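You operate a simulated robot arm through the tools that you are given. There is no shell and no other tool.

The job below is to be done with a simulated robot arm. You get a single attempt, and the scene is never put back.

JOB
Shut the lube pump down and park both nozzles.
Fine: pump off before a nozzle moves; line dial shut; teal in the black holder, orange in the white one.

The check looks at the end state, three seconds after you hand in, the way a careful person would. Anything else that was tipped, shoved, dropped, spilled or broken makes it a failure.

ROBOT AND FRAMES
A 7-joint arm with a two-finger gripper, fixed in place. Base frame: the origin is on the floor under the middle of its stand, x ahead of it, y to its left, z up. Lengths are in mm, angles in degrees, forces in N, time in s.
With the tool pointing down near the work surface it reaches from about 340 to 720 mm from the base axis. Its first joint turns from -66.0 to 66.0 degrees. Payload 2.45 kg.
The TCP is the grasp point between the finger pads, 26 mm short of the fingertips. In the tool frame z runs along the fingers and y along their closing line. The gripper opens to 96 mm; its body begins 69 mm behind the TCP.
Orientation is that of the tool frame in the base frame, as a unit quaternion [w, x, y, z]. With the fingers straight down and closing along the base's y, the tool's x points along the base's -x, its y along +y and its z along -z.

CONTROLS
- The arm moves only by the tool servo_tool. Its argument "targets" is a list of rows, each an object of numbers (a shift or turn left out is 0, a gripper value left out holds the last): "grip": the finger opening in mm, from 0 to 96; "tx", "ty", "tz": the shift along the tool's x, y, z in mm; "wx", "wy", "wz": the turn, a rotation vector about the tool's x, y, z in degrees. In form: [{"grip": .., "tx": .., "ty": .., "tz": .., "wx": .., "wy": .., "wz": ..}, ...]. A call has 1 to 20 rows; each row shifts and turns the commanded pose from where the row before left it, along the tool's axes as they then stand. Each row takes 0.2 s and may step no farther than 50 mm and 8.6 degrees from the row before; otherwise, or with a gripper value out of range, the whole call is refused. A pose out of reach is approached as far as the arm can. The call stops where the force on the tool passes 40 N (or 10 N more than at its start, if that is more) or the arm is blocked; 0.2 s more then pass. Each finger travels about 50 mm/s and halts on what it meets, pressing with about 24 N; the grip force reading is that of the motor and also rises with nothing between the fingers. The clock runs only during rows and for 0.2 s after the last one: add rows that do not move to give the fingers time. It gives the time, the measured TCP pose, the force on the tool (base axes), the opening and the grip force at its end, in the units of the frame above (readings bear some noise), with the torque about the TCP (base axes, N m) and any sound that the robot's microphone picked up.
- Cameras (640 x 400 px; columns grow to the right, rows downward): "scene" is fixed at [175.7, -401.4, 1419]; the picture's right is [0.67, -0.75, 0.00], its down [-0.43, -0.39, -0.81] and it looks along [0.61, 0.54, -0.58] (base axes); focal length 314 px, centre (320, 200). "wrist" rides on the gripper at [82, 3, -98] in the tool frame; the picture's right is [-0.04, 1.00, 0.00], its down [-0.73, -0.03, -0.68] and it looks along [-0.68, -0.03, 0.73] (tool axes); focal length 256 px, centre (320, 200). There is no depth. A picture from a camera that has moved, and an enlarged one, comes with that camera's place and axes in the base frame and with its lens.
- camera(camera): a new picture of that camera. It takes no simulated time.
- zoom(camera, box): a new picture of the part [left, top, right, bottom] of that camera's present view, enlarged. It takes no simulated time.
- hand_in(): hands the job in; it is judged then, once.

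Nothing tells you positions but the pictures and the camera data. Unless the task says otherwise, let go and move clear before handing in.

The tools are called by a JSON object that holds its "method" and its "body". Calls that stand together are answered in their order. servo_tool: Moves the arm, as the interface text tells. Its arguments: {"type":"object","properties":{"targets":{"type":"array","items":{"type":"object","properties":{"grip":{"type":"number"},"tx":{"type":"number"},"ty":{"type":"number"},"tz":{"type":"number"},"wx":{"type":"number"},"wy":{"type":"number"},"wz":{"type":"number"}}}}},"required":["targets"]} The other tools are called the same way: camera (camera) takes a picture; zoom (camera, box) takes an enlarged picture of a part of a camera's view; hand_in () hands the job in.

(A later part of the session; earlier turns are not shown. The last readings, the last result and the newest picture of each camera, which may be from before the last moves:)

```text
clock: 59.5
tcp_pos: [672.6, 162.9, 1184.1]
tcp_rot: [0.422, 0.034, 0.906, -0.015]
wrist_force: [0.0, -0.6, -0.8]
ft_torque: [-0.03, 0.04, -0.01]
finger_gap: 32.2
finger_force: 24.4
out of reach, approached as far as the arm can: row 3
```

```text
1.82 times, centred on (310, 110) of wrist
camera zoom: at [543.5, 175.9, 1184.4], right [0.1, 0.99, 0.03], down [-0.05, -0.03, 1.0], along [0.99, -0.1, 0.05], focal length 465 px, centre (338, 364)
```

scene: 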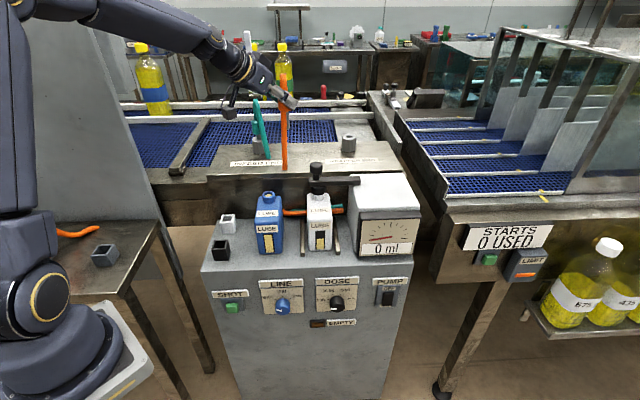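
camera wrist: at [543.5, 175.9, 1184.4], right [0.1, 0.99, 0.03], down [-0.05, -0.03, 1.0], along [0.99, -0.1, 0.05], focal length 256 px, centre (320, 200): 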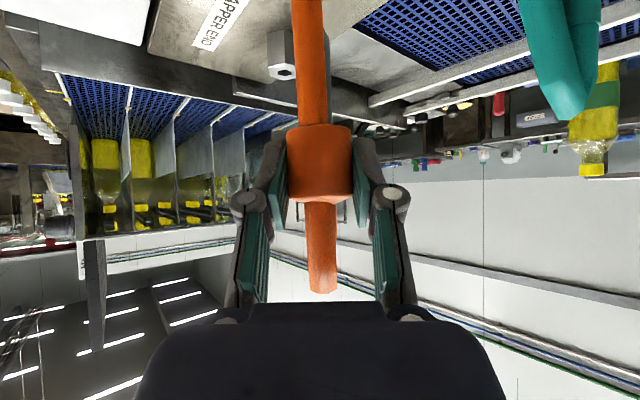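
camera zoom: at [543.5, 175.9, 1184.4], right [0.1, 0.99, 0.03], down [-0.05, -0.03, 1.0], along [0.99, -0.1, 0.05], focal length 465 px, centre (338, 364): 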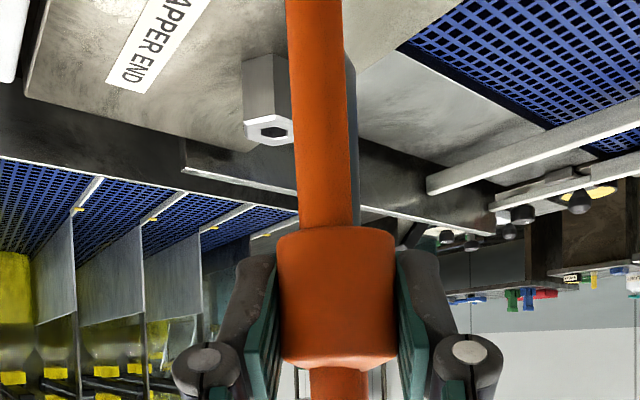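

The hose just runs straight from the nozzle arch to an anchor low behind the cabinet, so it follows freely with no load. I'll continue to above the white holder and turn the gripper to about 22° yaw.

{"method": "servo_tool", "body": {"targets": [{"tx": 23.1, "ty": 9.5, "tz": -27.5}, {"tx": 23.1, "ty": 9.5, "tz": -27.5}, {"tx": 23.1, "ty": 9.5, "tz": -27.5}, {"tx": 23.1, "ty": 9.5, "tz": -27.5}, {"tx": 23.1, "ty": 9.5, "tz": -27.5}, {"wx": -5, "wz": -4.18}, {"wx": -5, "wz": -4.18}, {"wx": -5, "wz": -4.18}, {"wx": -5, "wz": -4.18}, {}]}}

{"method": "camera", "body": {"camera": "wrist"}}

{"method": "camera", "body": {"camera": "scene"}}

```text
clock: 61.7
tcp_pos: [496.6, 222.4, 1184.5]
tcp_rot: [0.414, -0.171, 0.89, 0.081]
wrist_force: [0.6, -0.3, 0.4]
ft_torque: [0.0, 0.0, -0.01]
finger_gap: 32.1
finger_force: 23.1
```

```text
taken
camera wrist: at [375.8, 179.6, 1185.2], right [-0.35, 0.94, 0.03], down [-0.03, -0.05, 1.0], along [0.94, 0.35, 0.05], focal length 256 px, centre (320, 200)
```

wrist: 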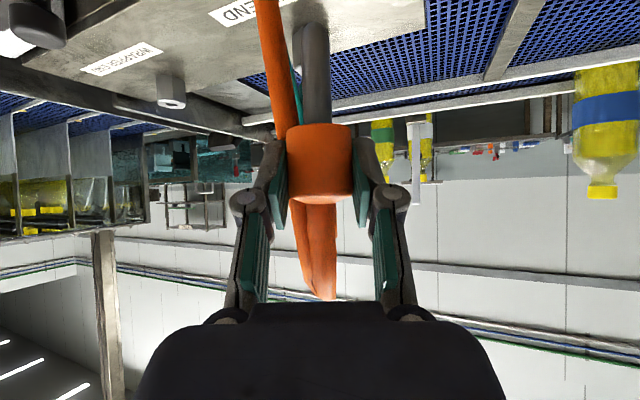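

```text
taken
```

scene: 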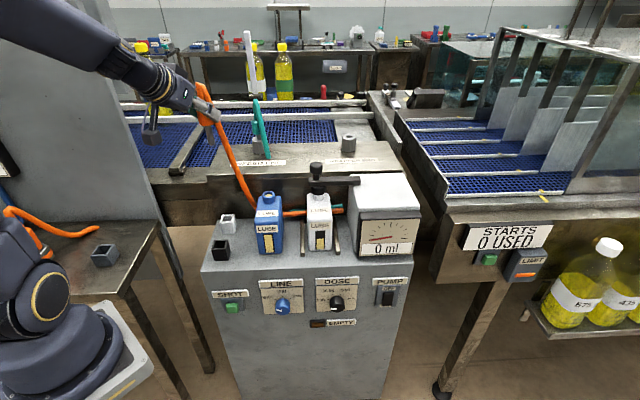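

The nozzle hangs vertically above the white holder. I'll descend until the pin tip is about 25 mm above the rim, then check alignment in both cameras.

{"method": "servo_tool", "body": {"targets": [{"tx": 29.7, "tz": 24.9}, {"tx": 29.7, "tz": 24.9}, {"tx": 29.7, "tz": 24.9}, {"tx": 29.7, "tz": 24.9}, {"tx": 29.7, "tz": 24.9}, {}]}}

{"method": "camera", "body": {"camera": "wrist"}}

{"method": "camera", "body": {"camera": "scene"}}

{"method": "zoom", "body": {"camera": "scene", "box": [180, 150, 290, 270]}}

```text
clock: 63.1
tcp_pos: [497.3, 226.1, 991.6]
tcp_rot: [0.415, -0.171, 0.89, 0.081]
wrist_force: [0.0, -0.7, -0.2]
ft_torque: [0.01, 0.0, 0.02]
finger_gap: 32.0
finger_force: 24.3
```

```text
taken
camera wrist: at [376.5, 182.8, 990.9], right [-0.35, 0.94, 0.03], down [-0.03, -0.05, 1.0], along [0.94, 0.34, 0.05], focal length 256 px, centre (320, 200)
```

wrist: 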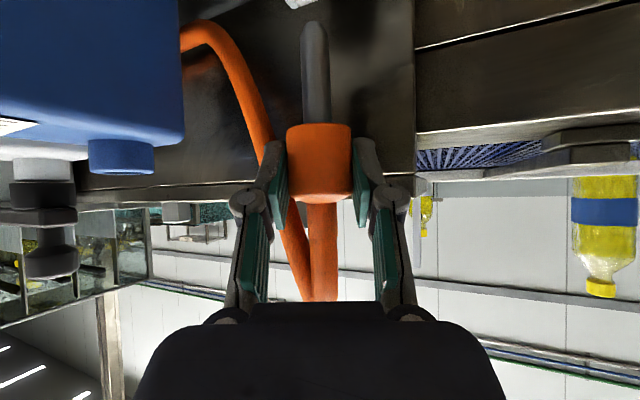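

```text
taken
```

scene: 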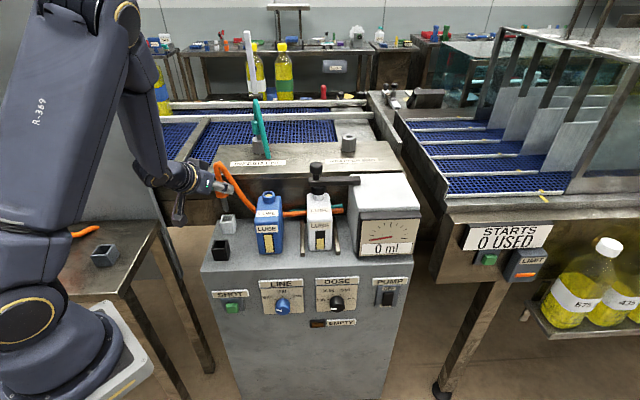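

```text
3.33 times, centred on (235, 210) of scene
camera zoom: at [175.8, -401.4, 1419.0], right [0.67, -0.75, 0.0], down [-0.43, -0.39, -0.81], along [0.61, 0.54, -0.58], focal length 1046 px, centre (603, 167)
```

zoom: 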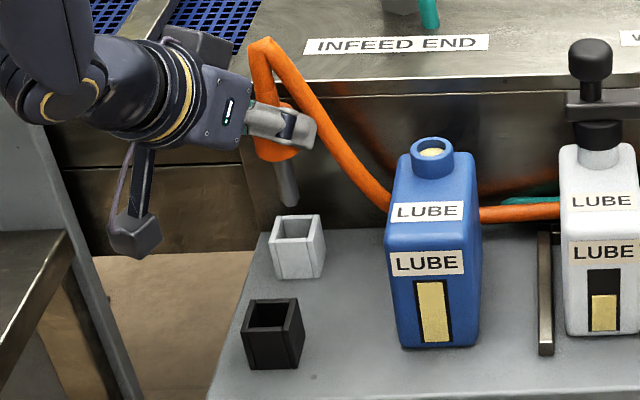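

The scene view shows the pin nearly above the white holder. I'll peek at the holder through the top edge of the wrist view.

{"method": "zoom", "body": {"camera": "wrist", "box": [200, 0, 420, 10]}}

{"method": "zoom", "body": {"camera": "scene", "box": [200, 190, 250, 245]}}

```text
2.91 times, centred on (310, 5) of wrist
camera zoom: at [376.5, 182.8, 990.9], right [-0.35, 0.94, 0.03], down [-0.03, -0.05, 1.0], along [0.94, 0.34, 0.05], focal length 745 px, centre (349, 767)
```

zoom: 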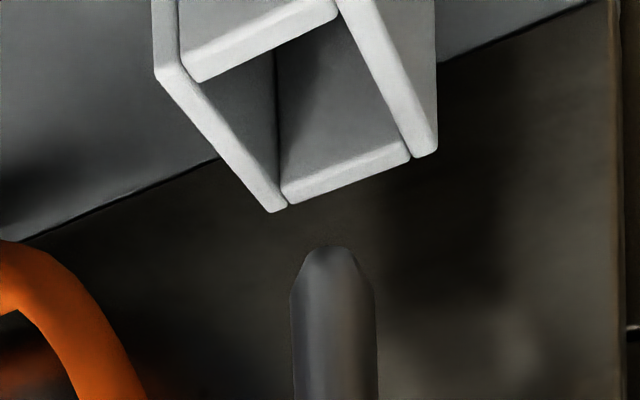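

```text
7.27 times, centred on (225, 218) of scene
camera zoom: at [175.8, -401.4, 1419.0], right [0.67, -0.75, 0.0], down [-0.43, -0.39, -0.81], along [0.61, 0.54, -0.58], focal length 2282 px, centre (1011, 73)
```

zoom: 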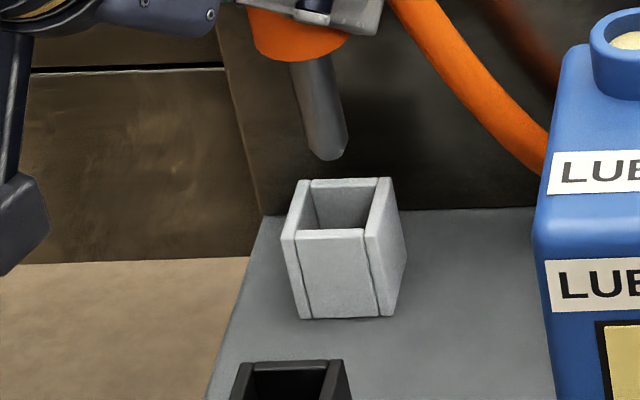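

The extended wrist view shows the pin about 3–4 mm off the opening centre, and the scene view agrees. I'll shift by about (−2, −3.6) mm, lower 15 mm and re-check.

{"method": "servo_tool", "body": {"targets": [{"tx": 1.9, "ty": -2.7, "tz": -2.3}, {"tx": 5.75, "tz": 4.82}, {"tx": 5.75, "tz": 4.82}, {}]}}

{"method": "zoom", "body": {"camera": "wrist", "box": [200, 0, 420, 10]}}

{"method": "zoom", "body": {"camera": "scene", "box": [200, 190, 250, 245]}}

```text
clock: 64.1
tcp_pos: [494.7, 223.0, 974.9]
tcp_rot: [0.414, -0.171, 0.89, 0.081]
wrist_force: [-0.5, -0.3, -1.4]
ft_torque: [-0.03, -0.01, 0.03]
finger_gap: 32.2
finger_force: 23.9
```

```text
2.91 times, centred on (310, 5) of wrist
camera zoom: at [373.6, 178.2, 976.4], right [-0.35, 0.94, 0.03], down [-0.03, -0.05, 1.0], along [0.94, 0.34, 0.05], focal length 745 px, centre (349, 767)
```

zoom: 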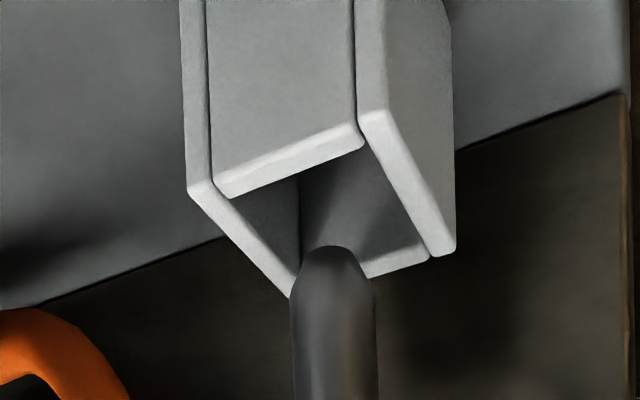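

```text
7.27 times, centred on (225, 218) of scene
camera zoom: at [175.7, -401.4, 1419.0], right [0.67, -0.75, 0.0], down [-0.43, -0.39, -0.81], along [0.61, 0.54, -0.58], focal length 2282 px, centre (1011, 73)
```

zoom: 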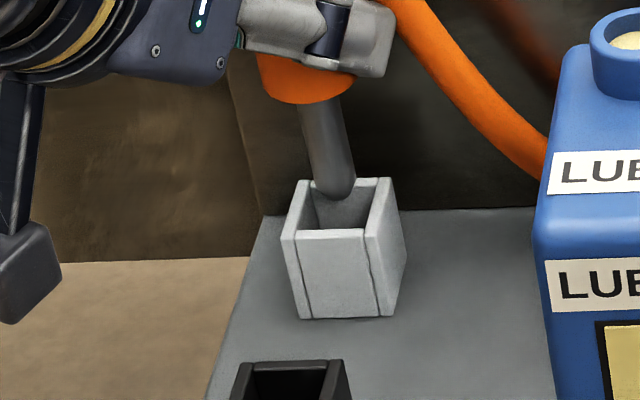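

The pin is now centred over the white opening in both views. I'll lower it into the holder and slow down near the bottom.

{"method": "servo_tool", "body": {"targets": [{"tx": 7.66, "tz": 6.43}, {"tx": 7.66, "tz": 6.43}, {"tx": 7.66, "tz": 6.43}, {"tx": 2.3, "tz": 1.93}, {"tx": 2.3, "tz": 1.93}, {}]}}

{"method": "zoom", "body": {"camera": "scene", "box": [200, 190, 250, 245]}}

{"method": "camera", "body": {"camera": "wrist"}}

```text
clock: 65.5
tcp_pos: [494.2, 220.7, 940.3]
tcp_rot: [0.414, -0.17, 0.891, 0.08]
wrist_force: [0.6, 0.7, -0.5]
ft_torque: [0.04, 0.0, 0.02]
finger_gap: 32.0
finger_force: 24.1
```

```text
7.27 times, centred on (225, 218) of scene
camera zoom: at [175.7, -401.4, 1419.0], right [0.67, -0.75, 0.0], down [-0.43, -0.39, -0.81], along [0.61, 0.54, -0.58], focal length 2282 px, centre (1011, 73)
```

zoom: 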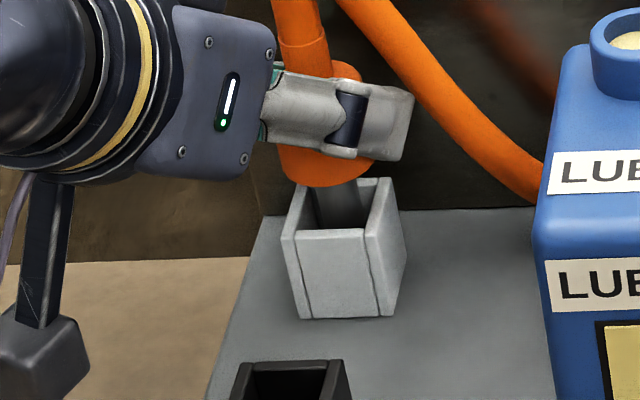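

```text
taken
camera wrist: at [372.9, 176.6, 940.4], right [-0.35, 0.94, 0.03], down [-0.03, -0.05, 1.0], along [0.94, 0.34, 0.05], focal length 256 px, centre (320, 200)
```

wrist: 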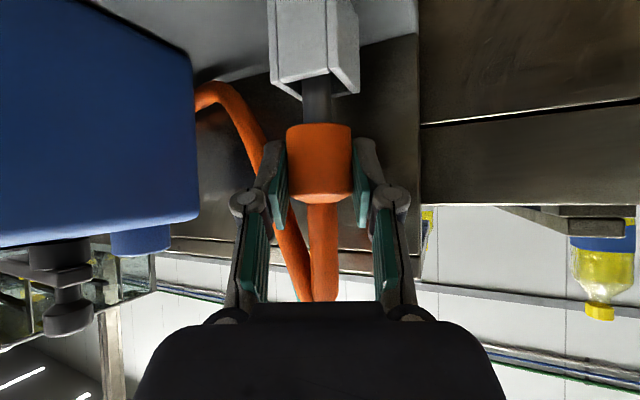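

{"method": "servo_tool", "body": {"targets": [{"tx": 1.53, "tz": 1.29}, {"tx": 1.53, "tz": 1.29}, {"tx": 1.53, "tz": 1.29}, {"tx": 1.53, "tz": 1.29}, {}]}}

{"method": "zoom", "body": {"camera": "wrist", "box": [240, 40, 400, 140]}}

```text
clock: 66.7
tcp_pos: [493.3, 219.8, 932.4]
tcp_rot: [0.415, -0.171, 0.89, 0.081]
wrist_force: [4.2, 1.8, 14.3]
ft_torque: [0.21, -0.41, 0.05]
finger_gap: 32.6
finger_force: 23.9
```

```text
4.00 times, centred on (320, 90) of wrist
camera zoom: at [373.5, 176.3, 932.8], right [-0.35, 0.94, 0.03], down [-0.03, -0.05, 1.0], along [0.94, 0.34, 0.05], focal length 1024 px, centre (320, 640)
```

zoom: 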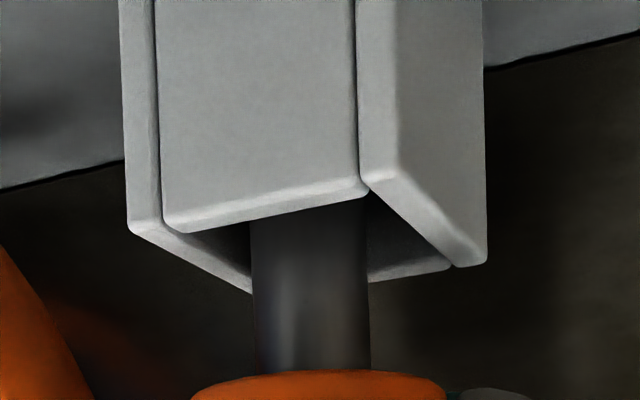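

The pin has reached the holder floor with a light 14 N contact. I'll ease up 1 mm, open the fingers gradually, and back off along the finger direction.

{"method": "servo_tool", "body": {"targets": [{"tx": -0.9, "tz": -0.75}, {"grip": 38}, {"grip": 45}, {"grip": 55}, {"grip": 62}, {}, {}]}}

{"method": "camera", "body": {"camera": "wrist"}}

{"method": "zoom", "body": {"camera": "scene", "box": [190, 150, 270, 250]}}

```text
clock: 68.3
tcp_pos: [493.6, 220.3, 933.2]
tcp_rot: [0.414, -0.17, 0.891, 0.08]
wrist_force: [-0.4, -0.7, -0.1]
ft_torque: [0.02, 0.02, 0.02]
finger_gap: 62.2
finger_force: 0.0
```

```text
taken
camera wrist: at [373.2, 176.0, 933.6], right [-0.35, 0.94, 0.03], down [-0.03, -0.05, 1.0], along [0.94, 0.34, 0.05], focal length 256 px, centre (320, 200)
```

wrist: 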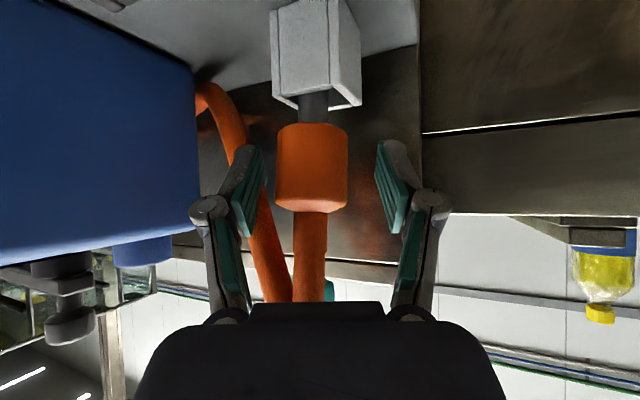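

```text
4.00 times, centred on (230, 200) of scene
camera zoom: at [175.7, -401.4, 1419.0], right [0.67, -0.75, 0.0], down [-0.43, -0.39, -0.81], along [0.61, 0.54, -0.58], focal length 1255 px, centre (680, 200)
```

zoom: 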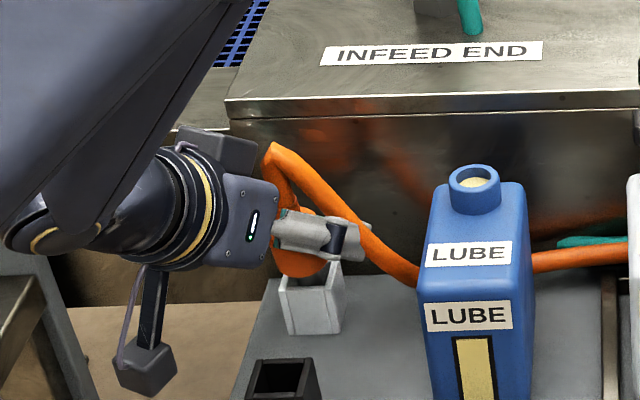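

The orange nozzle stands in the white holder with only a slight lean. I'll retreat along the finger axis and check it from clear of it.

{"method": "servo_tool", "body": {"targets": [{"tz": -15}, {"tz": -25}, {"tz": -30}, {"tz": -30}, {"tz": -30}, {}]}}

{"method": "camera", "body": {"camera": "wrist"}}

{"method": "camera", "body": {"camera": "scene"}}

{"method": "zoom", "body": {"camera": "scene", "box": [190, 150, 270, 250]}}

```text
clock: 69.7
tcp_pos: [437.0, 212.7, 1021.0]
tcp_rot: [0.413, -0.17, 0.891, 0.08]
wrist_force: [-0.5, 0.3, -0.5]
ft_torque: [0.04, 0.0, 0.02]
finger_gap: 62.2
finger_force: 0.0
out of reach, approached as far as the arm can: row 3, 4, 5
```

```text
taken
camera wrist: at [316.3, 168.9, 1021.7], right [-0.35, 0.94, 0.03], down [-0.03, -0.05, 1.0], along [0.94, 0.34, 0.04], focal length 256 px, centre (320, 200)
```

wrist: 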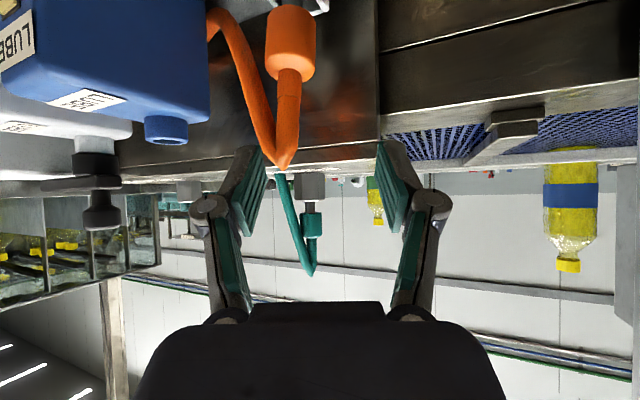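

```text
taken
```

scene: 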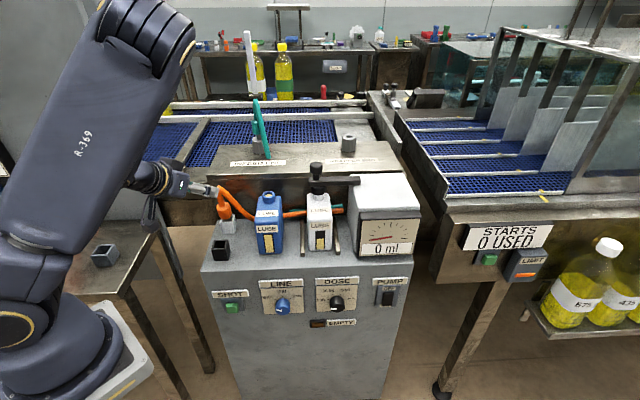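

```text
4.00 times, centred on (230, 200) of scene
camera zoom: at [175.7, -401.4, 1419.0], right [0.67, -0.75, 0.0], down [-0.43, -0.39, -0.81], along [0.61, 0.54, -0.58], focal length 1255 px, centre (680, 200)
```

zoom: 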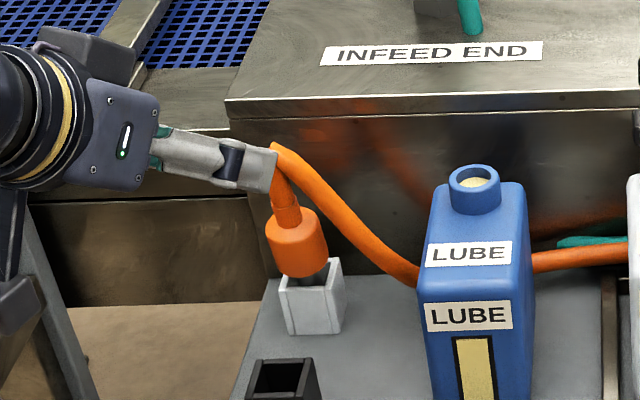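

Orange is parked, standing in the white holder, with its hose lying behind the blue bottle. Next is teal: I'll rise straight up, then re-aim with pitch 40° and yaw 65° so the fingers can straddle the hose and also suit the black holder.

{"method": "servo_tool", "body": {"targets": [{"tx": -28.7, "tz": -24.1, "grip": 96}, {"tx": -28.7, "tz": -24.1}, {"tx": -28.7, "tz": -24.1}, {"tx": -28.7, "tz": -24.1}, {"wy": 5}, {"wy": 5}, {"wx": -4.6, "wz": -5.5}, {"wx": -4.6, "wz": -5.5}, {"wx": -4.6, "wz": -5.5}, {"wx": -4.6, "wz": -5.5}, {"wx": -4.6, "wz": -5.5}, {"wx": -4.6, "wz": -5.5}, {}]}}

{"method": "camera", "body": {"camera": "scene"}}

{"method": "camera", "body": {"camera": "wrist"}}

```text
clock: 72.5
tcp_pos: [437.8, 212.6, 1170.2]
tcp_rot: [0.288, -0.504, 0.793, 0.185]
wrist_force: [0.6, -0.2, 0.6]
ft_torque: [-0.02, 0.02, 0.0]
finger_gap: 96.0
finger_force: 0.0
```

```text
taken
```

scene: 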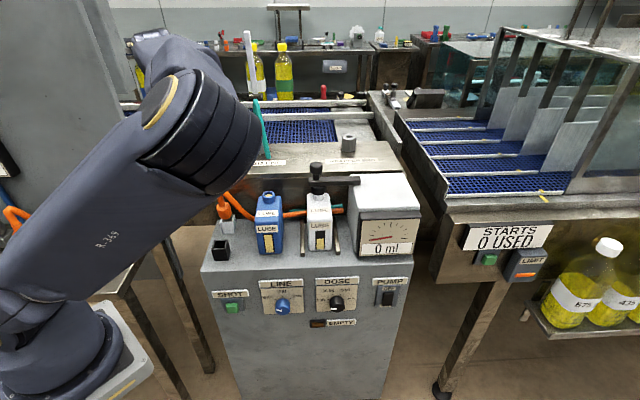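

```text
taken
camera wrist: at [380.7, 100.8, 1192.5], right [-0.89, 0.45, 0.03], down [0.08, 0.1, 0.99], along [0.45, 0.89, -0.13], focal length 256 px, centre (320, 200)
```

wrist: 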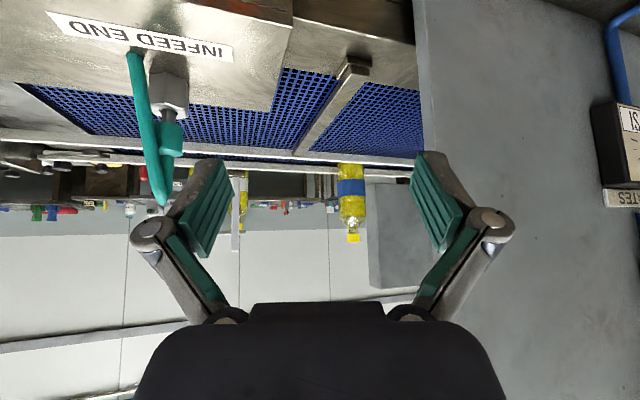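

I'm posed at pitch 40°, yaw 65°. Next I'll move sideways at this height to the stand-off point for the teal nozzle.

{"method": "servo_tool", "body": {"targets": [{"tx": -12.4, "ty": -31.1, "tz": 10.3}, {"tx": -12.4, "ty": -31.1, "tz": 10.3}, {"tx": -12.4, "ty": -31.1, "tz": 10.3}, {"tx": -12.4, "ty": -31.1, "tz": 10.3}, {"tx": -12.4, "ty": -31.1, "tz": 10.3}, {"tx": -12.4, "ty": -31.1, "tz": 10.3}, {}]}}

{"method": "camera", "body": {"camera": "wrist"}}

{"method": "camera", "body": {"camera": "scene"}}

```text
clock: 74.1
tcp_pos: [648.3, 221.2, 1171.7]
tcp_rot: [0.288, -0.503, 0.794, 0.184]
wrist_force: [-1.0, -0.2, -0.4]
ft_torque: [0.0, 0.0, 0.02]
finger_gap: 96.1
finger_force: 0.1
```

```text
taken
camera wrist: at [590.7, 109.2, 1193.4], right [-0.89, 0.45, 0.03], down [0.08, 0.1, 0.99], along [0.45, 0.89, -0.13], focal length 256 px, centre (320, 200)
```

wrist: 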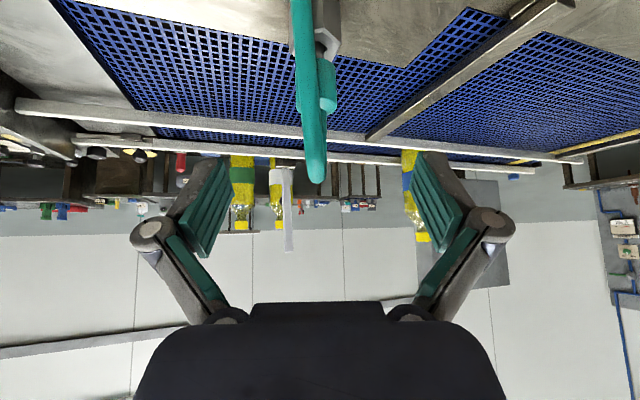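

```text
taken
```

scene: 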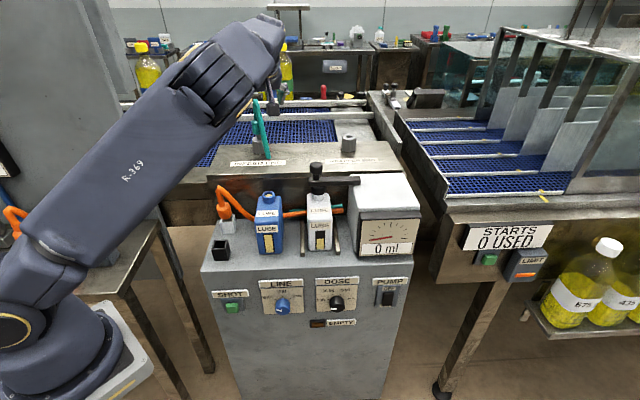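

{"method": "zoom", "body": {"camera": "wrist", "box": [250, 0, 400, 190]}}

{"method": "zoom", "body": {"camera": "scene", "box": [220, 70, 320, 180]}}

```text
2.11 times, centred on (325, 95) of wrist
camera zoom: at [590.7, 109.2, 1193.4], right [-0.89, 0.45, 0.03], down [0.08, 0.1, 0.99], along [0.45, 0.89, -0.13], focal length 539 px, centre (310, 421)
```

zoom: 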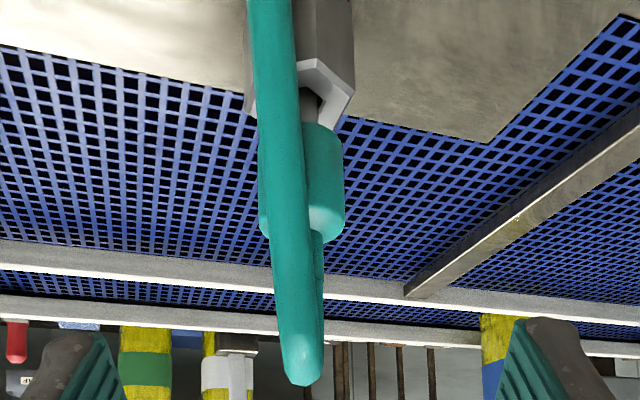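

```text
3.64 times, centred on (270, 125) of scene
camera zoom: at [175.8, -401.4, 1419.0], right [0.67, -0.75, 0.0], down [-0.43, -0.39, -0.81], along [0.61, 0.54, -0.58], focal length 1141 px, centre (502, 473)
```

zoom: 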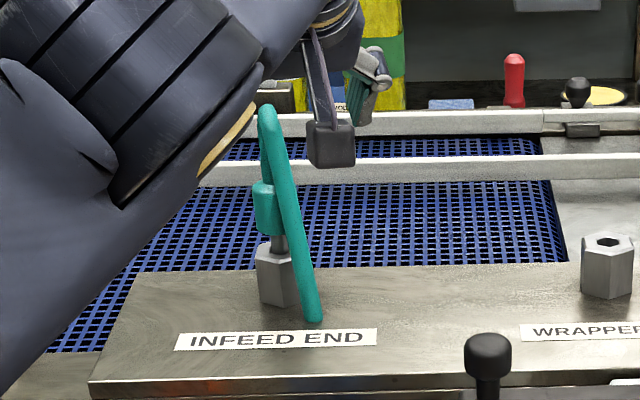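

The teal collar measures about (677, 281, 1078), straight ahead along the fingers. I'll advance most of the way and check.

{"method": "servo_tool", "body": {"targets": [{"tx": 1.2, "tz": 25}, {"tx": 1.2, "tz": 25}, {"tx": 1.2, "tz": 25}, {}]}}

{"method": "camera", "body": {"camera": "wrist"}}

{"method": "zoom", "body": {"camera": "scene", "box": [220, 70, 320, 180]}}

```text
clock: 75.1
tcp_pos: [667.7, 261.2, 1108.8]
tcp_rot: [0.289, -0.503, 0.794, 0.183]
wrist_force: [0.2, -1.4, -1.1]
ft_torque: [-0.02, -0.01, 0.01]
finger_gap: 96.1
finger_force: 0.1
```

```text
taken
camera wrist: at [609.9, 150.7, 1131.8], right [-0.89, 0.45, 0.03], down [0.08, 0.1, 0.99], along [0.45, 0.89, -0.13], focal length 256 px, centre (320, 200)
```

wrist: 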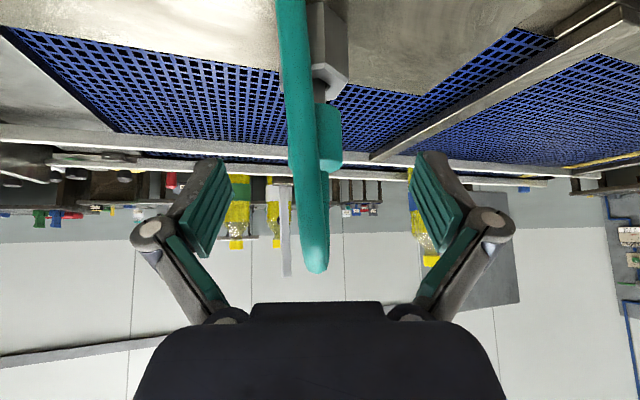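

```text
3.64 times, centred on (270, 125) of scene
camera zoom: at [175.8, -401.4, 1419.0], right [0.67, -0.75, 0.0], down [-0.43, -0.39, -0.81], along [0.61, 0.54, -0.58], focal length 1141 px, centre (502, 473)
```

zoom: 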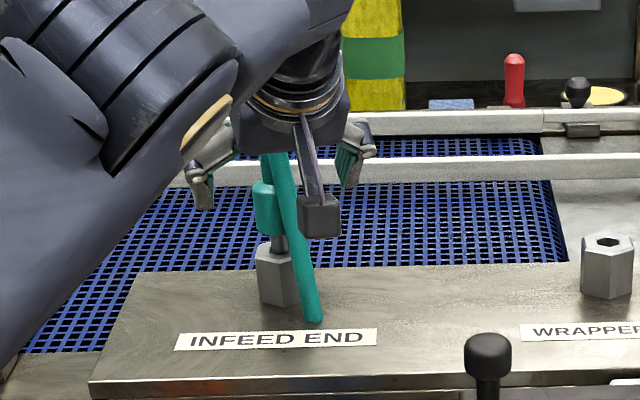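

Everything lines up, with the hose running between the fingers. I'll make the final approach and close.

{"method": "servo_tool", "body": {"targets": [{"tx": -0.7, "tz": 16}, {"tx": -0.7, "tz": 15.6}, {}, {"grip": 60}, {"grip": 60}, {"grip": 20}, {"grip": 20}, {"grip": 20}, {}]}}

{"method": "camera", "body": {"camera": "wrist"}}

{"method": "zoom", "body": {"camera": "scene", "box": [220, 70, 320, 180]}}

```text
clock: 77.1
tcp_pos: [677.7, 280.8, 1087.5]
tcp_rot: [0.289, -0.503, 0.794, 0.183]
wrist_force: [4.3, -1.5, 1.1]
ft_torque: [-0.13, -0.17, -0.05]
finger_gap: 32.6
finger_force: 24.0
```

```text
taken
camera wrist: at [619.7, 168.8, 1109.1], right [-0.89, 0.45, 0.03], down [0.08, 0.1, 0.99], along [0.45, 0.88, -0.13], focal length 256 px, centre (320, 200)
```

wrist: 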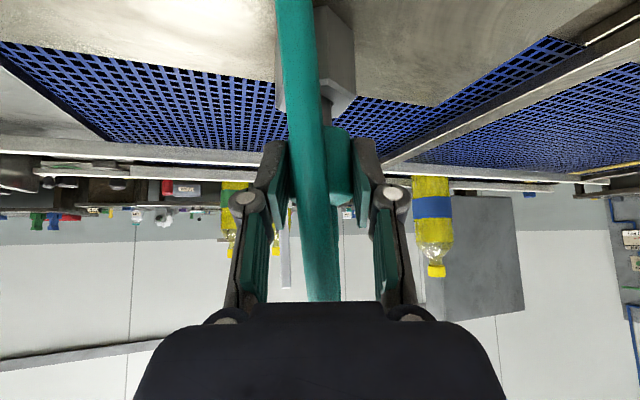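

```text
3.64 times, centred on (270, 125) of scene
camera zoom: at [175.9, -401.5, 1419.0], right [0.67, -0.75, 0.0], down [-0.43, -0.39, -0.81], along [0.61, 0.54, -0.58], focal length 1141 px, centre (502, 473)
```

zoom: 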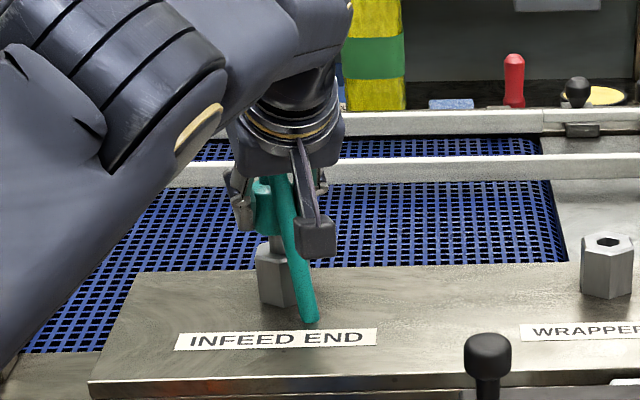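

The teal collar is gripped at 32.6 mm with little side load. I'll lift straight up and check.

{"method": "servo_tool", "body": {"targets": [{"tx": -6.43, "tz": -7.66}, {"tx": -6.43, "tz": -7.66}, {"tx": -6.43, "tz": -7.66}, {"tx": -6.43, "tz": -7.66}, {"tx": -12.9, "tz": -15.3}, {"tx": -12.9, "tz": -15.3}, {"tx": -12.9, "tz": -15.3}, {}]}}

{"method": "camera", "body": {"camera": "wrist"}}

{"method": "zoom", "body": {"camera": "scene", "box": [220, 60, 320, 180]}}

```text
clock: 78.9
tcp_pos: [674.2, 281.7, 1187.7]
tcp_rot: [0.289, -0.503, 0.794, 0.184]
wrist_force: [-0.6, 0.3, -0.5]
ft_torque: [0.01, 0.01, 0.02]
finger_gap: 32.9
finger_force: 24.0
```

```text
taken
camera wrist: at [618.0, 170.2, 1210.6], right [-0.89, 0.45, 0.03], down [0.08, 0.1, 0.99], along [0.45, 0.89, -0.13], focal length 256 px, centre (320, 200)
```

wrist: 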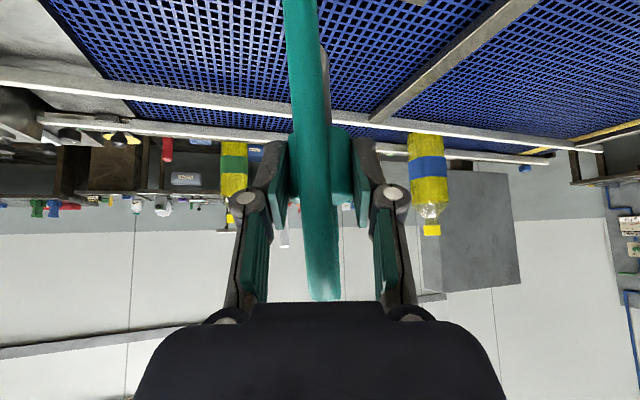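

```text
3.33 times, centred on (270, 120) of scene
camera zoom: at [175.8, -401.4, 1419.0], right [0.67, -0.75, 0.0], down [-0.43, -0.39, -0.81], along [0.61, 0.54, -0.58], focal length 1046 px, centre (487, 467)
```

zoom: 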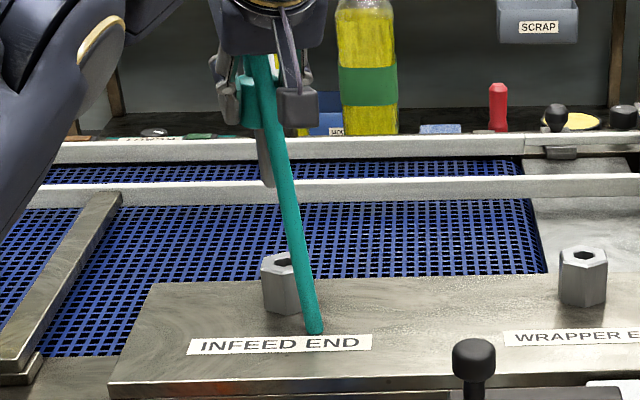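

Teal is free of its post. I'll carry it high over the deck to above the black holder.

{"method": "servo_tool", "body": {"targets": [{"tx": 20.9, "ty": 21.4, "tz": -17.5}, {"tx": 20.9, "ty": 21.4, "tz": -17.5}, {"tx": 20.9, "ty": 21.4, "tz": -17.5}, {"tx": 20.9, "ty": 21.4, "tz": -17.5}, {"tx": 20.9, "ty": 21.4, "tz": -17.5}, {"tx": 20.9, "ty": 21.4, "tz": -17.5}, {"tx": 20.9, "ty": 21.4, "tz": -17.5}, {"tx": 20.9, "ty": 21.4, "tz": -17.5}, {}]}}

{"method": "camera", "body": {"camera": "wrist"}}

{"method": "camera", "body": {"camera": "scene"}}

```text
clock: 80.9
tcp_pos: [428.9, 158.0, 1187.5]
tcp_rot: [0.288, -0.503, 0.794, 0.184]
wrist_force: [-0.2, -0.1, 0.5]
ft_torque: [0.0, 0.02, 0.02]
finger_gap: 32.6
finger_force: 23.8
```

```text
taken
camera wrist: at [370.1, 45.9, 1210.6], right [-0.89, 0.45, 0.03], down [0.08, 0.1, 0.99], along [0.45, 0.89, -0.13], focal length 256 px, centre (320, 200)
```

wrist: 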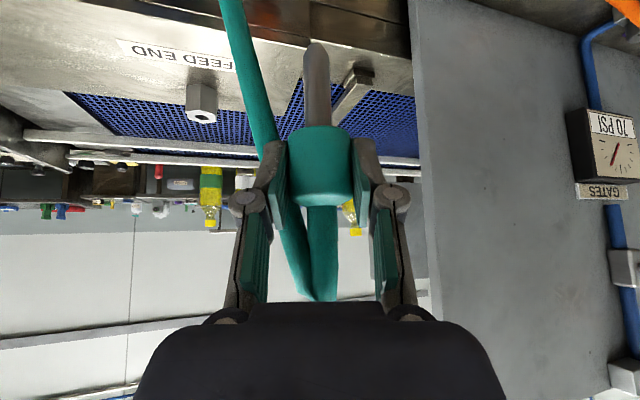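

```text
taken
```

scene: 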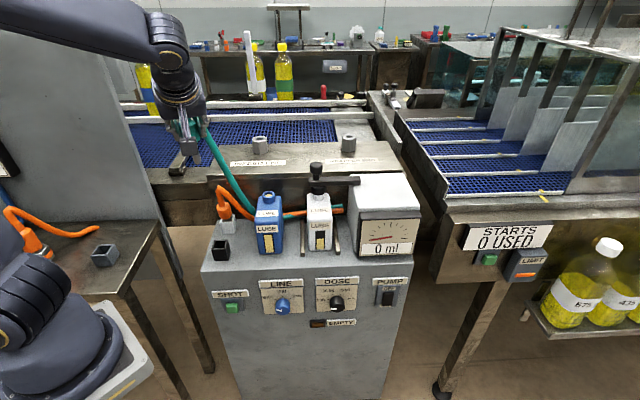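

Teal hangs vertically above the black holder. I'll descend until the pin tip is about 20 mm above the rim and check alignment.

{"method": "servo_tool", "body": {"targets": [{"tx": 22.5, "tz": 26.8}, {"tx": 22.5, "tz": 26.8}, {"tx": 22.5, "tz": 26.8}, {"tx": 22.5, "tz": 26.8}, {"tx": 22.5, "tz": 26.8}, {"tx": 14.8, "tz": 17.6}, {}]}}

{"method": "zoom", "body": {"camera": "wrist", "box": [200, 0, 420, 10]}}

{"method": "camera", "body": {"camera": "wrist"}}

{"method": "zoom", "body": {"camera": "scene", "box": [190, 190, 250, 275]}}

```text
clock: 82.5
tcp_pos: [425.7, 155.0, 989.6]
tcp_rot: [0.287, -0.504, 0.794, 0.184]
wrist_force: [0.9, 0.3, 0.2]
ft_torque: [0.04, 0.0, 0.0]
finger_gap: 32.4
finger_force: 24.3
```

```text
2.91 times, centred on (310, 5) of wrist
camera zoom: at [368.7, 44.3, 1011.5], right [-0.89, 0.45, 0.03], down [0.08, 0.1, 0.99], along [0.45, 0.89, -0.13], focal length 745 px, centre (349, 767)
```

zoom: 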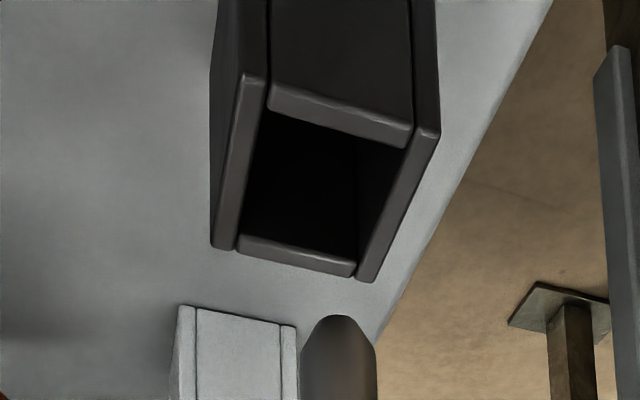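

```text
taken
camera wrist: at [368.7, 44.3, 1011.5], right [-0.89, 0.45, 0.03], down [0.08, 0.1, 0.99], along [0.45, 0.89, -0.13], focal length 256 px, centre (320, 200)
```

wrist: 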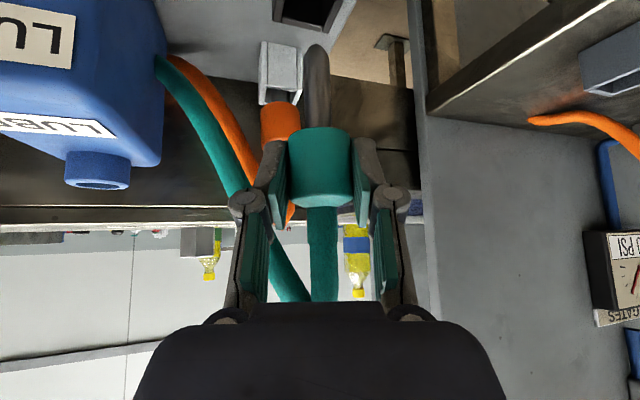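

```text
4.71 times, centred on (220, 232) of scene
camera zoom: at [175.8, -401.4, 1419.0], right [0.67, -0.75, 0.0], down [-0.43, -0.39, -0.81], along [0.61, 0.54, -0.58], focal length 1476 px, centre (791, 47)
```

zoom: 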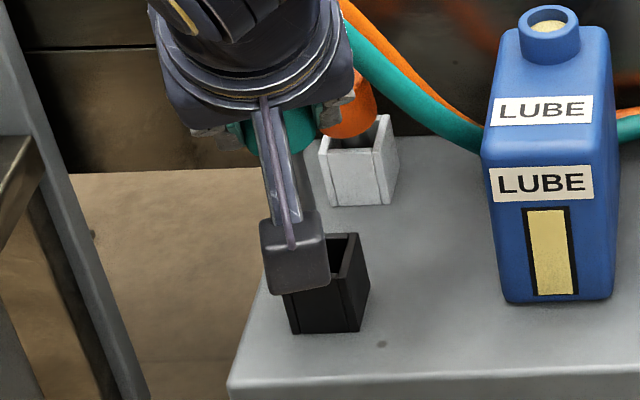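

The extended wrist view puts the black opening about 3 mm to one side and slightly nearer. I'll shift, lower 14 mm and re-check.

{"method": "servo_tool", "body": {"targets": [{"tx": 1.15, "ty": -3.2, "tz": -0.96}, {"tx": 4.5, "tz": 5.36}, {"tx": 4.5, "tz": 5.36}, {}]}}

{"method": "zoom", "body": {"camera": "wrist", "box": [200, 0, 420, 10]}}

{"method": "zoom", "body": {"camera": "scene", "box": [190, 200, 250, 275]}}

```text
clock: 83.5
tcp_pos: [429.9, 154.5, 975.4]
tcp_rot: [0.289, -0.503, 0.794, 0.184]
wrist_force: [0.3, 0.5, -0.7]
ft_torque: [0.01, -0.02, 0.03]
finger_gap: 32.6
finger_force: 23.8
```

```text
2.91 times, centred on (310, 5) of wrist
camera zoom: at [372.4, 42.5, 997.8], right [-0.89, 0.45, 0.03], down [0.08, 0.1, 0.99], along [0.45, 0.89, -0.13], focal length 745 px, centre (349, 767)
```

zoom: 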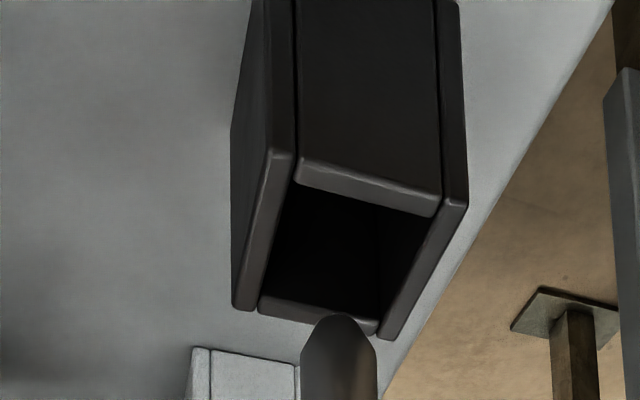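

```text
5.33 times, centred on (220, 238) of scene
camera zoom: at [175.7, -401.4, 1419.0], right [0.67, -0.75, 0.0], down [-0.43, -0.39, -0.81], along [0.61, 0.54, -0.58], focal length 1673 px, centre (853, 0)
```

zoom: 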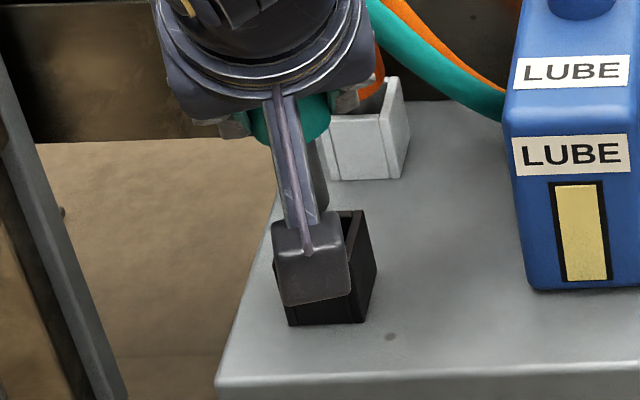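

The pin tip is within about 3 mm of centre. I'll trim it slightly and lower it into the black holder, watching the force.

{"method": "servo_tool", "body": {"targets": [{"tx": 1.9, "ty": 1, "tz": -1.6}, {"tx": 5.14, "tz": 6.13}, {"tx": 5.14, "tz": 6.13}, {}]}}

{"method": "zoom", "body": {"camera": "wrist", "box": [200, 0, 420, 60]}}

{"method": "zoom", "body": {"camera": "scene", "box": [190, 200, 250, 275]}}

```text
clock: 84.5
tcp_pos: [426.1, 152.4, 960.0]
tcp_rot: [0.288, -0.502, 0.794, 0.184]
wrist_force: [-6.9, -5.6, -1.4]
ft_torque: [-0.39, 0.42, 0.06]
finger_gap: 32.6
finger_force: 23.6
```

```text
2.91 times, centred on (310, 30) of wrist
camera zoom: at [369.4, 40.5, 982.1], right [-0.89, 0.45, 0.03], down [0.08, 0.1, 0.99], along [0.45, 0.89, -0.13], focal length 745 px, centre (349, 694)
```

zoom: 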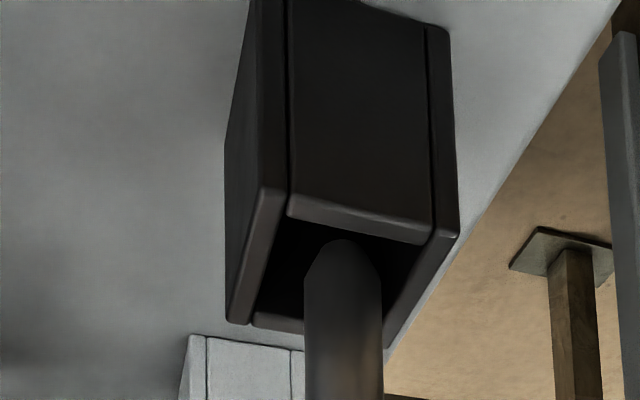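

```text
5.33 times, centred on (220, 238) of scene
camera zoom: at [175.6, -401.6, 1419.0], right [0.67, -0.75, 0.0], down [-0.43, -0.39, -0.81], along [0.61, 0.54, -0.58], focal length 1673 px, centre (853, 0)
```

zoom: 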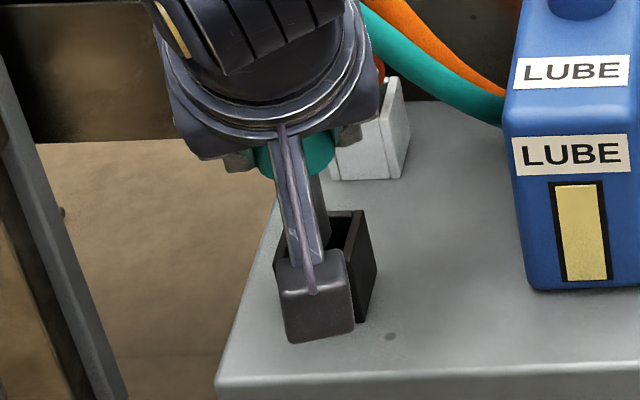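

There's a 9 N push toward −B with the torque pointing at rim height, so the pin is brushing the far wall. I'll shift 3.5 mm away from it and re-read.

{"method": "servo_tool", "body": {"targets": [{"tx": 1.26, "ty": 0.6, "tz": -1.05}, {"tx": 1.26, "ty": 0.6, "tz": -1.05}, {}]}}

{"method": "zoom", "body": {"camera": "wrist", "box": [200, 0, 420, 60]}}

```text
clock: 85.3
tcp_pos: [426.0, 150.5, 960.1]
tcp_rot: [0.289, -0.503, 0.793, 0.185]
wrist_force: [0.3, -0.1, -1.0]
ft_torque: [0.0, -0.04, 0.0]
finger_gap: 32.1
finger_force: 24.3
```

```text
2.91 times, centred on (310, 30) of wrist
camera zoom: at [368.5, 38.6, 982.7], right [-0.89, 0.45, 0.03], down [0.08, 0.1, 0.99], along [0.45, 0.89, -0.13], focal length 745 px, centre (349, 694)
```

zoom: 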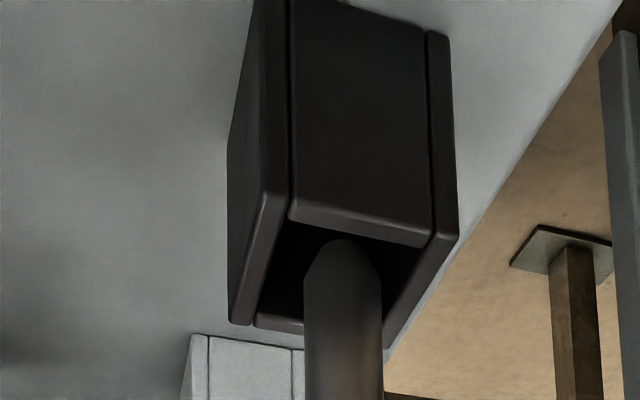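

The load is gone. I'll continue lowering into the holder.

{"method": "servo_tool", "body": {"targets": [{"tx": 3.86, "tz": 4.6}, {"tx": 3.86, "tz": 4.6}, {"tx": 3.86, "tz": 4.6}, {}]}}

{"method": "camera", "body": {"camera": "wrist"}}

```text
clock: 86.3
tcp_pos: [426.6, 149.4, 942.1]
tcp_rot: [0.288, -0.503, 0.794, 0.183]
wrist_force: [0.2, -0.5, 0.3]
ft_torque: [-0.04, -0.01, -0.01]
finger_gap: 32.4
finger_force: 23.2
```

```text
taken
camera wrist: at [368.5, 37.3, 964.2], right [-0.89, 0.45, 0.03], down [0.08, 0.1, 0.99], along [0.45, 0.89, -0.13], focal length 256 px, centre (320, 200)
```

wrist: 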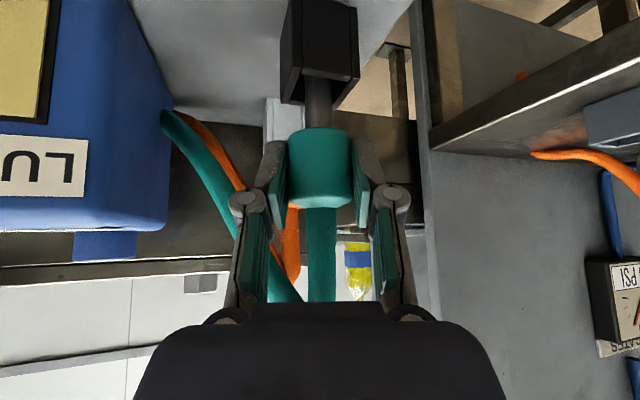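

The pin is well inside with no load. I'll lower the last few mm until it touches the floor.

{"method": "servo_tool", "body": {"targets": [{"tx": 1.6, "tz": 1.92}, {"tx": 1.6, "tz": 1.92}, {"tx": 1.6, "tz": 1.92}, {"tx": 1.3, "tz": 1.53}, {}]}}

{"method": "zoom", "body": {"camera": "wrist", "box": [240, 20, 400, 150]}}

```text
clock: 87.5
tcp_pos: [428.0, 150.0, 933.1]
tcp_rot: [0.291, -0.503, 0.793, 0.184]
wrist_force: [0.2, 2.8, 15.1]
ft_torque: [0.37, -0.13, 0.03]
finger_gap: 32.2
finger_force: 24.1
```

```text
3.08 times, centred on (320, 85) of wrist
camera zoom: at [369.3, 38.9, 955.5], right [-0.89, 0.45, 0.03], down [0.08, 0.1, 0.99], along [0.45, 0.89, -0.12], focal length 788 px, centre (320, 554)
```

zoom: 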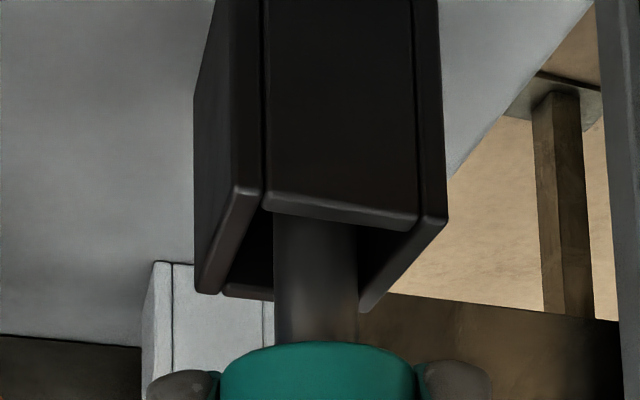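

Floor contact at 15 N. I'll ease up 1 mm, open gradually, and look.

{"method": "servo_tool", "body": {"targets": [{"tx": -0.7, "tz": -0.85}, {"grip": 38}, {"grip": 45}, {"grip": 55}, {"grip": 62}, {}, {}]}}

{"method": "camera", "body": {"camera": "wrist"}}

{"method": "zoom", "body": {"camera": "scene", "box": [180, 180, 280, 275]}}

```text
clock: 89.1
tcp_pos: [426.0, 149.6, 934.0]
tcp_rot: [0.289, -0.503, 0.794, 0.184]
wrist_force: [-0.4, -0.1, 0.4]
ft_torque: [0.02, 0.0, 0.01]
finger_gap: 62.0
finger_force: 0.1
```

```text
taken
camera wrist: at [368.5, 38.4, 956.2], right [-0.89, 0.45, 0.03], down [0.08, 0.1, 0.99], along [0.45, 0.89, -0.13], focal length 256 px, centre (320, 200)
```

wrist: 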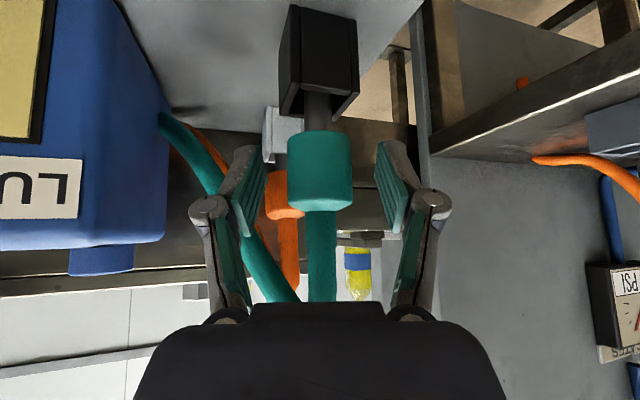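

```text
4.21 times, centred on (230, 228) of scene
camera zoom: at [175.7, -401.4, 1419.0], right [0.67, -0.75, 0.0], down [-0.43, -0.39, -0.81], along [0.61, 0.54, -0.58], focal length 1321 px, centre (699, 84)
```

zoom: 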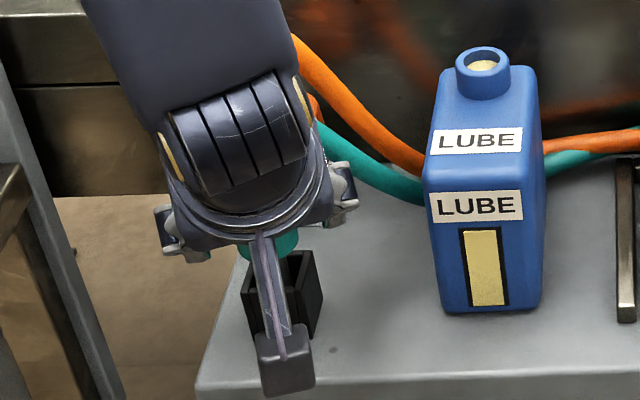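

Teal stands upright in the black holder. I'll back off along the fingers and then rise clear.

{"method": "servo_tool", "body": {"targets": [{"tz": -15}, {"tz": -20}, {"tz": -25}, {"tz": -15}, {}]}}

{"method": "camera", "body": {"camera": "wrist"}}

{"method": "camera", "body": {"camera": "scene"}}

```text
clock: 90.3
tcp_pos: [406.0, 104.7, 990.4]
tcp_rot: [0.288, -0.503, 0.794, 0.184]
wrist_force: [-0.2, -0.7, -0.6]
ft_torque: [0.03, -0.01, -0.01]
finger_gap: 62.1
finger_force: 0.0
```

```text
taken
camera wrist: at [348.6, -5.9, 1013.0], right [-0.89, 0.45, 0.03], down [0.08, 0.1, 0.99], along [0.45, 0.89, -0.13], focal length 256 px, centre (320, 200)
```

wrist: 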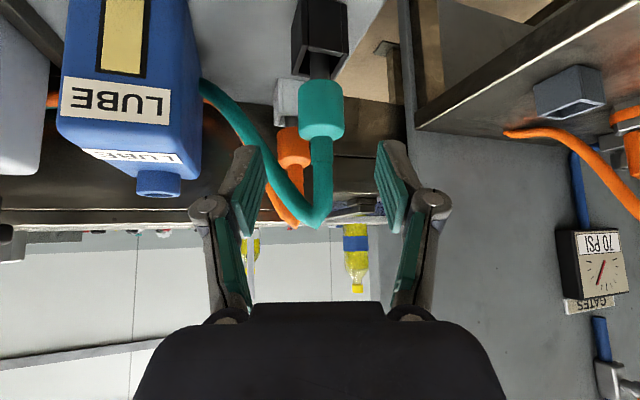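

```text
taken
```

scene: 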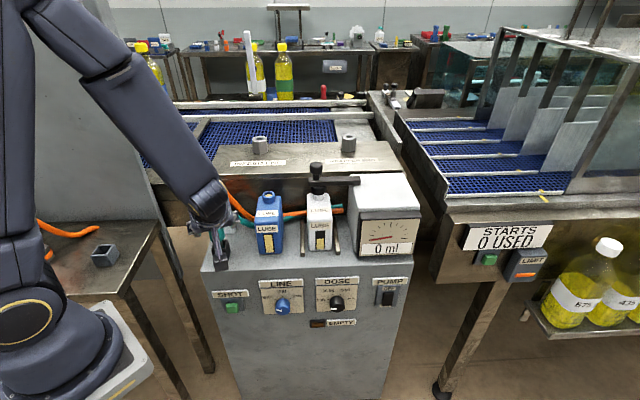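

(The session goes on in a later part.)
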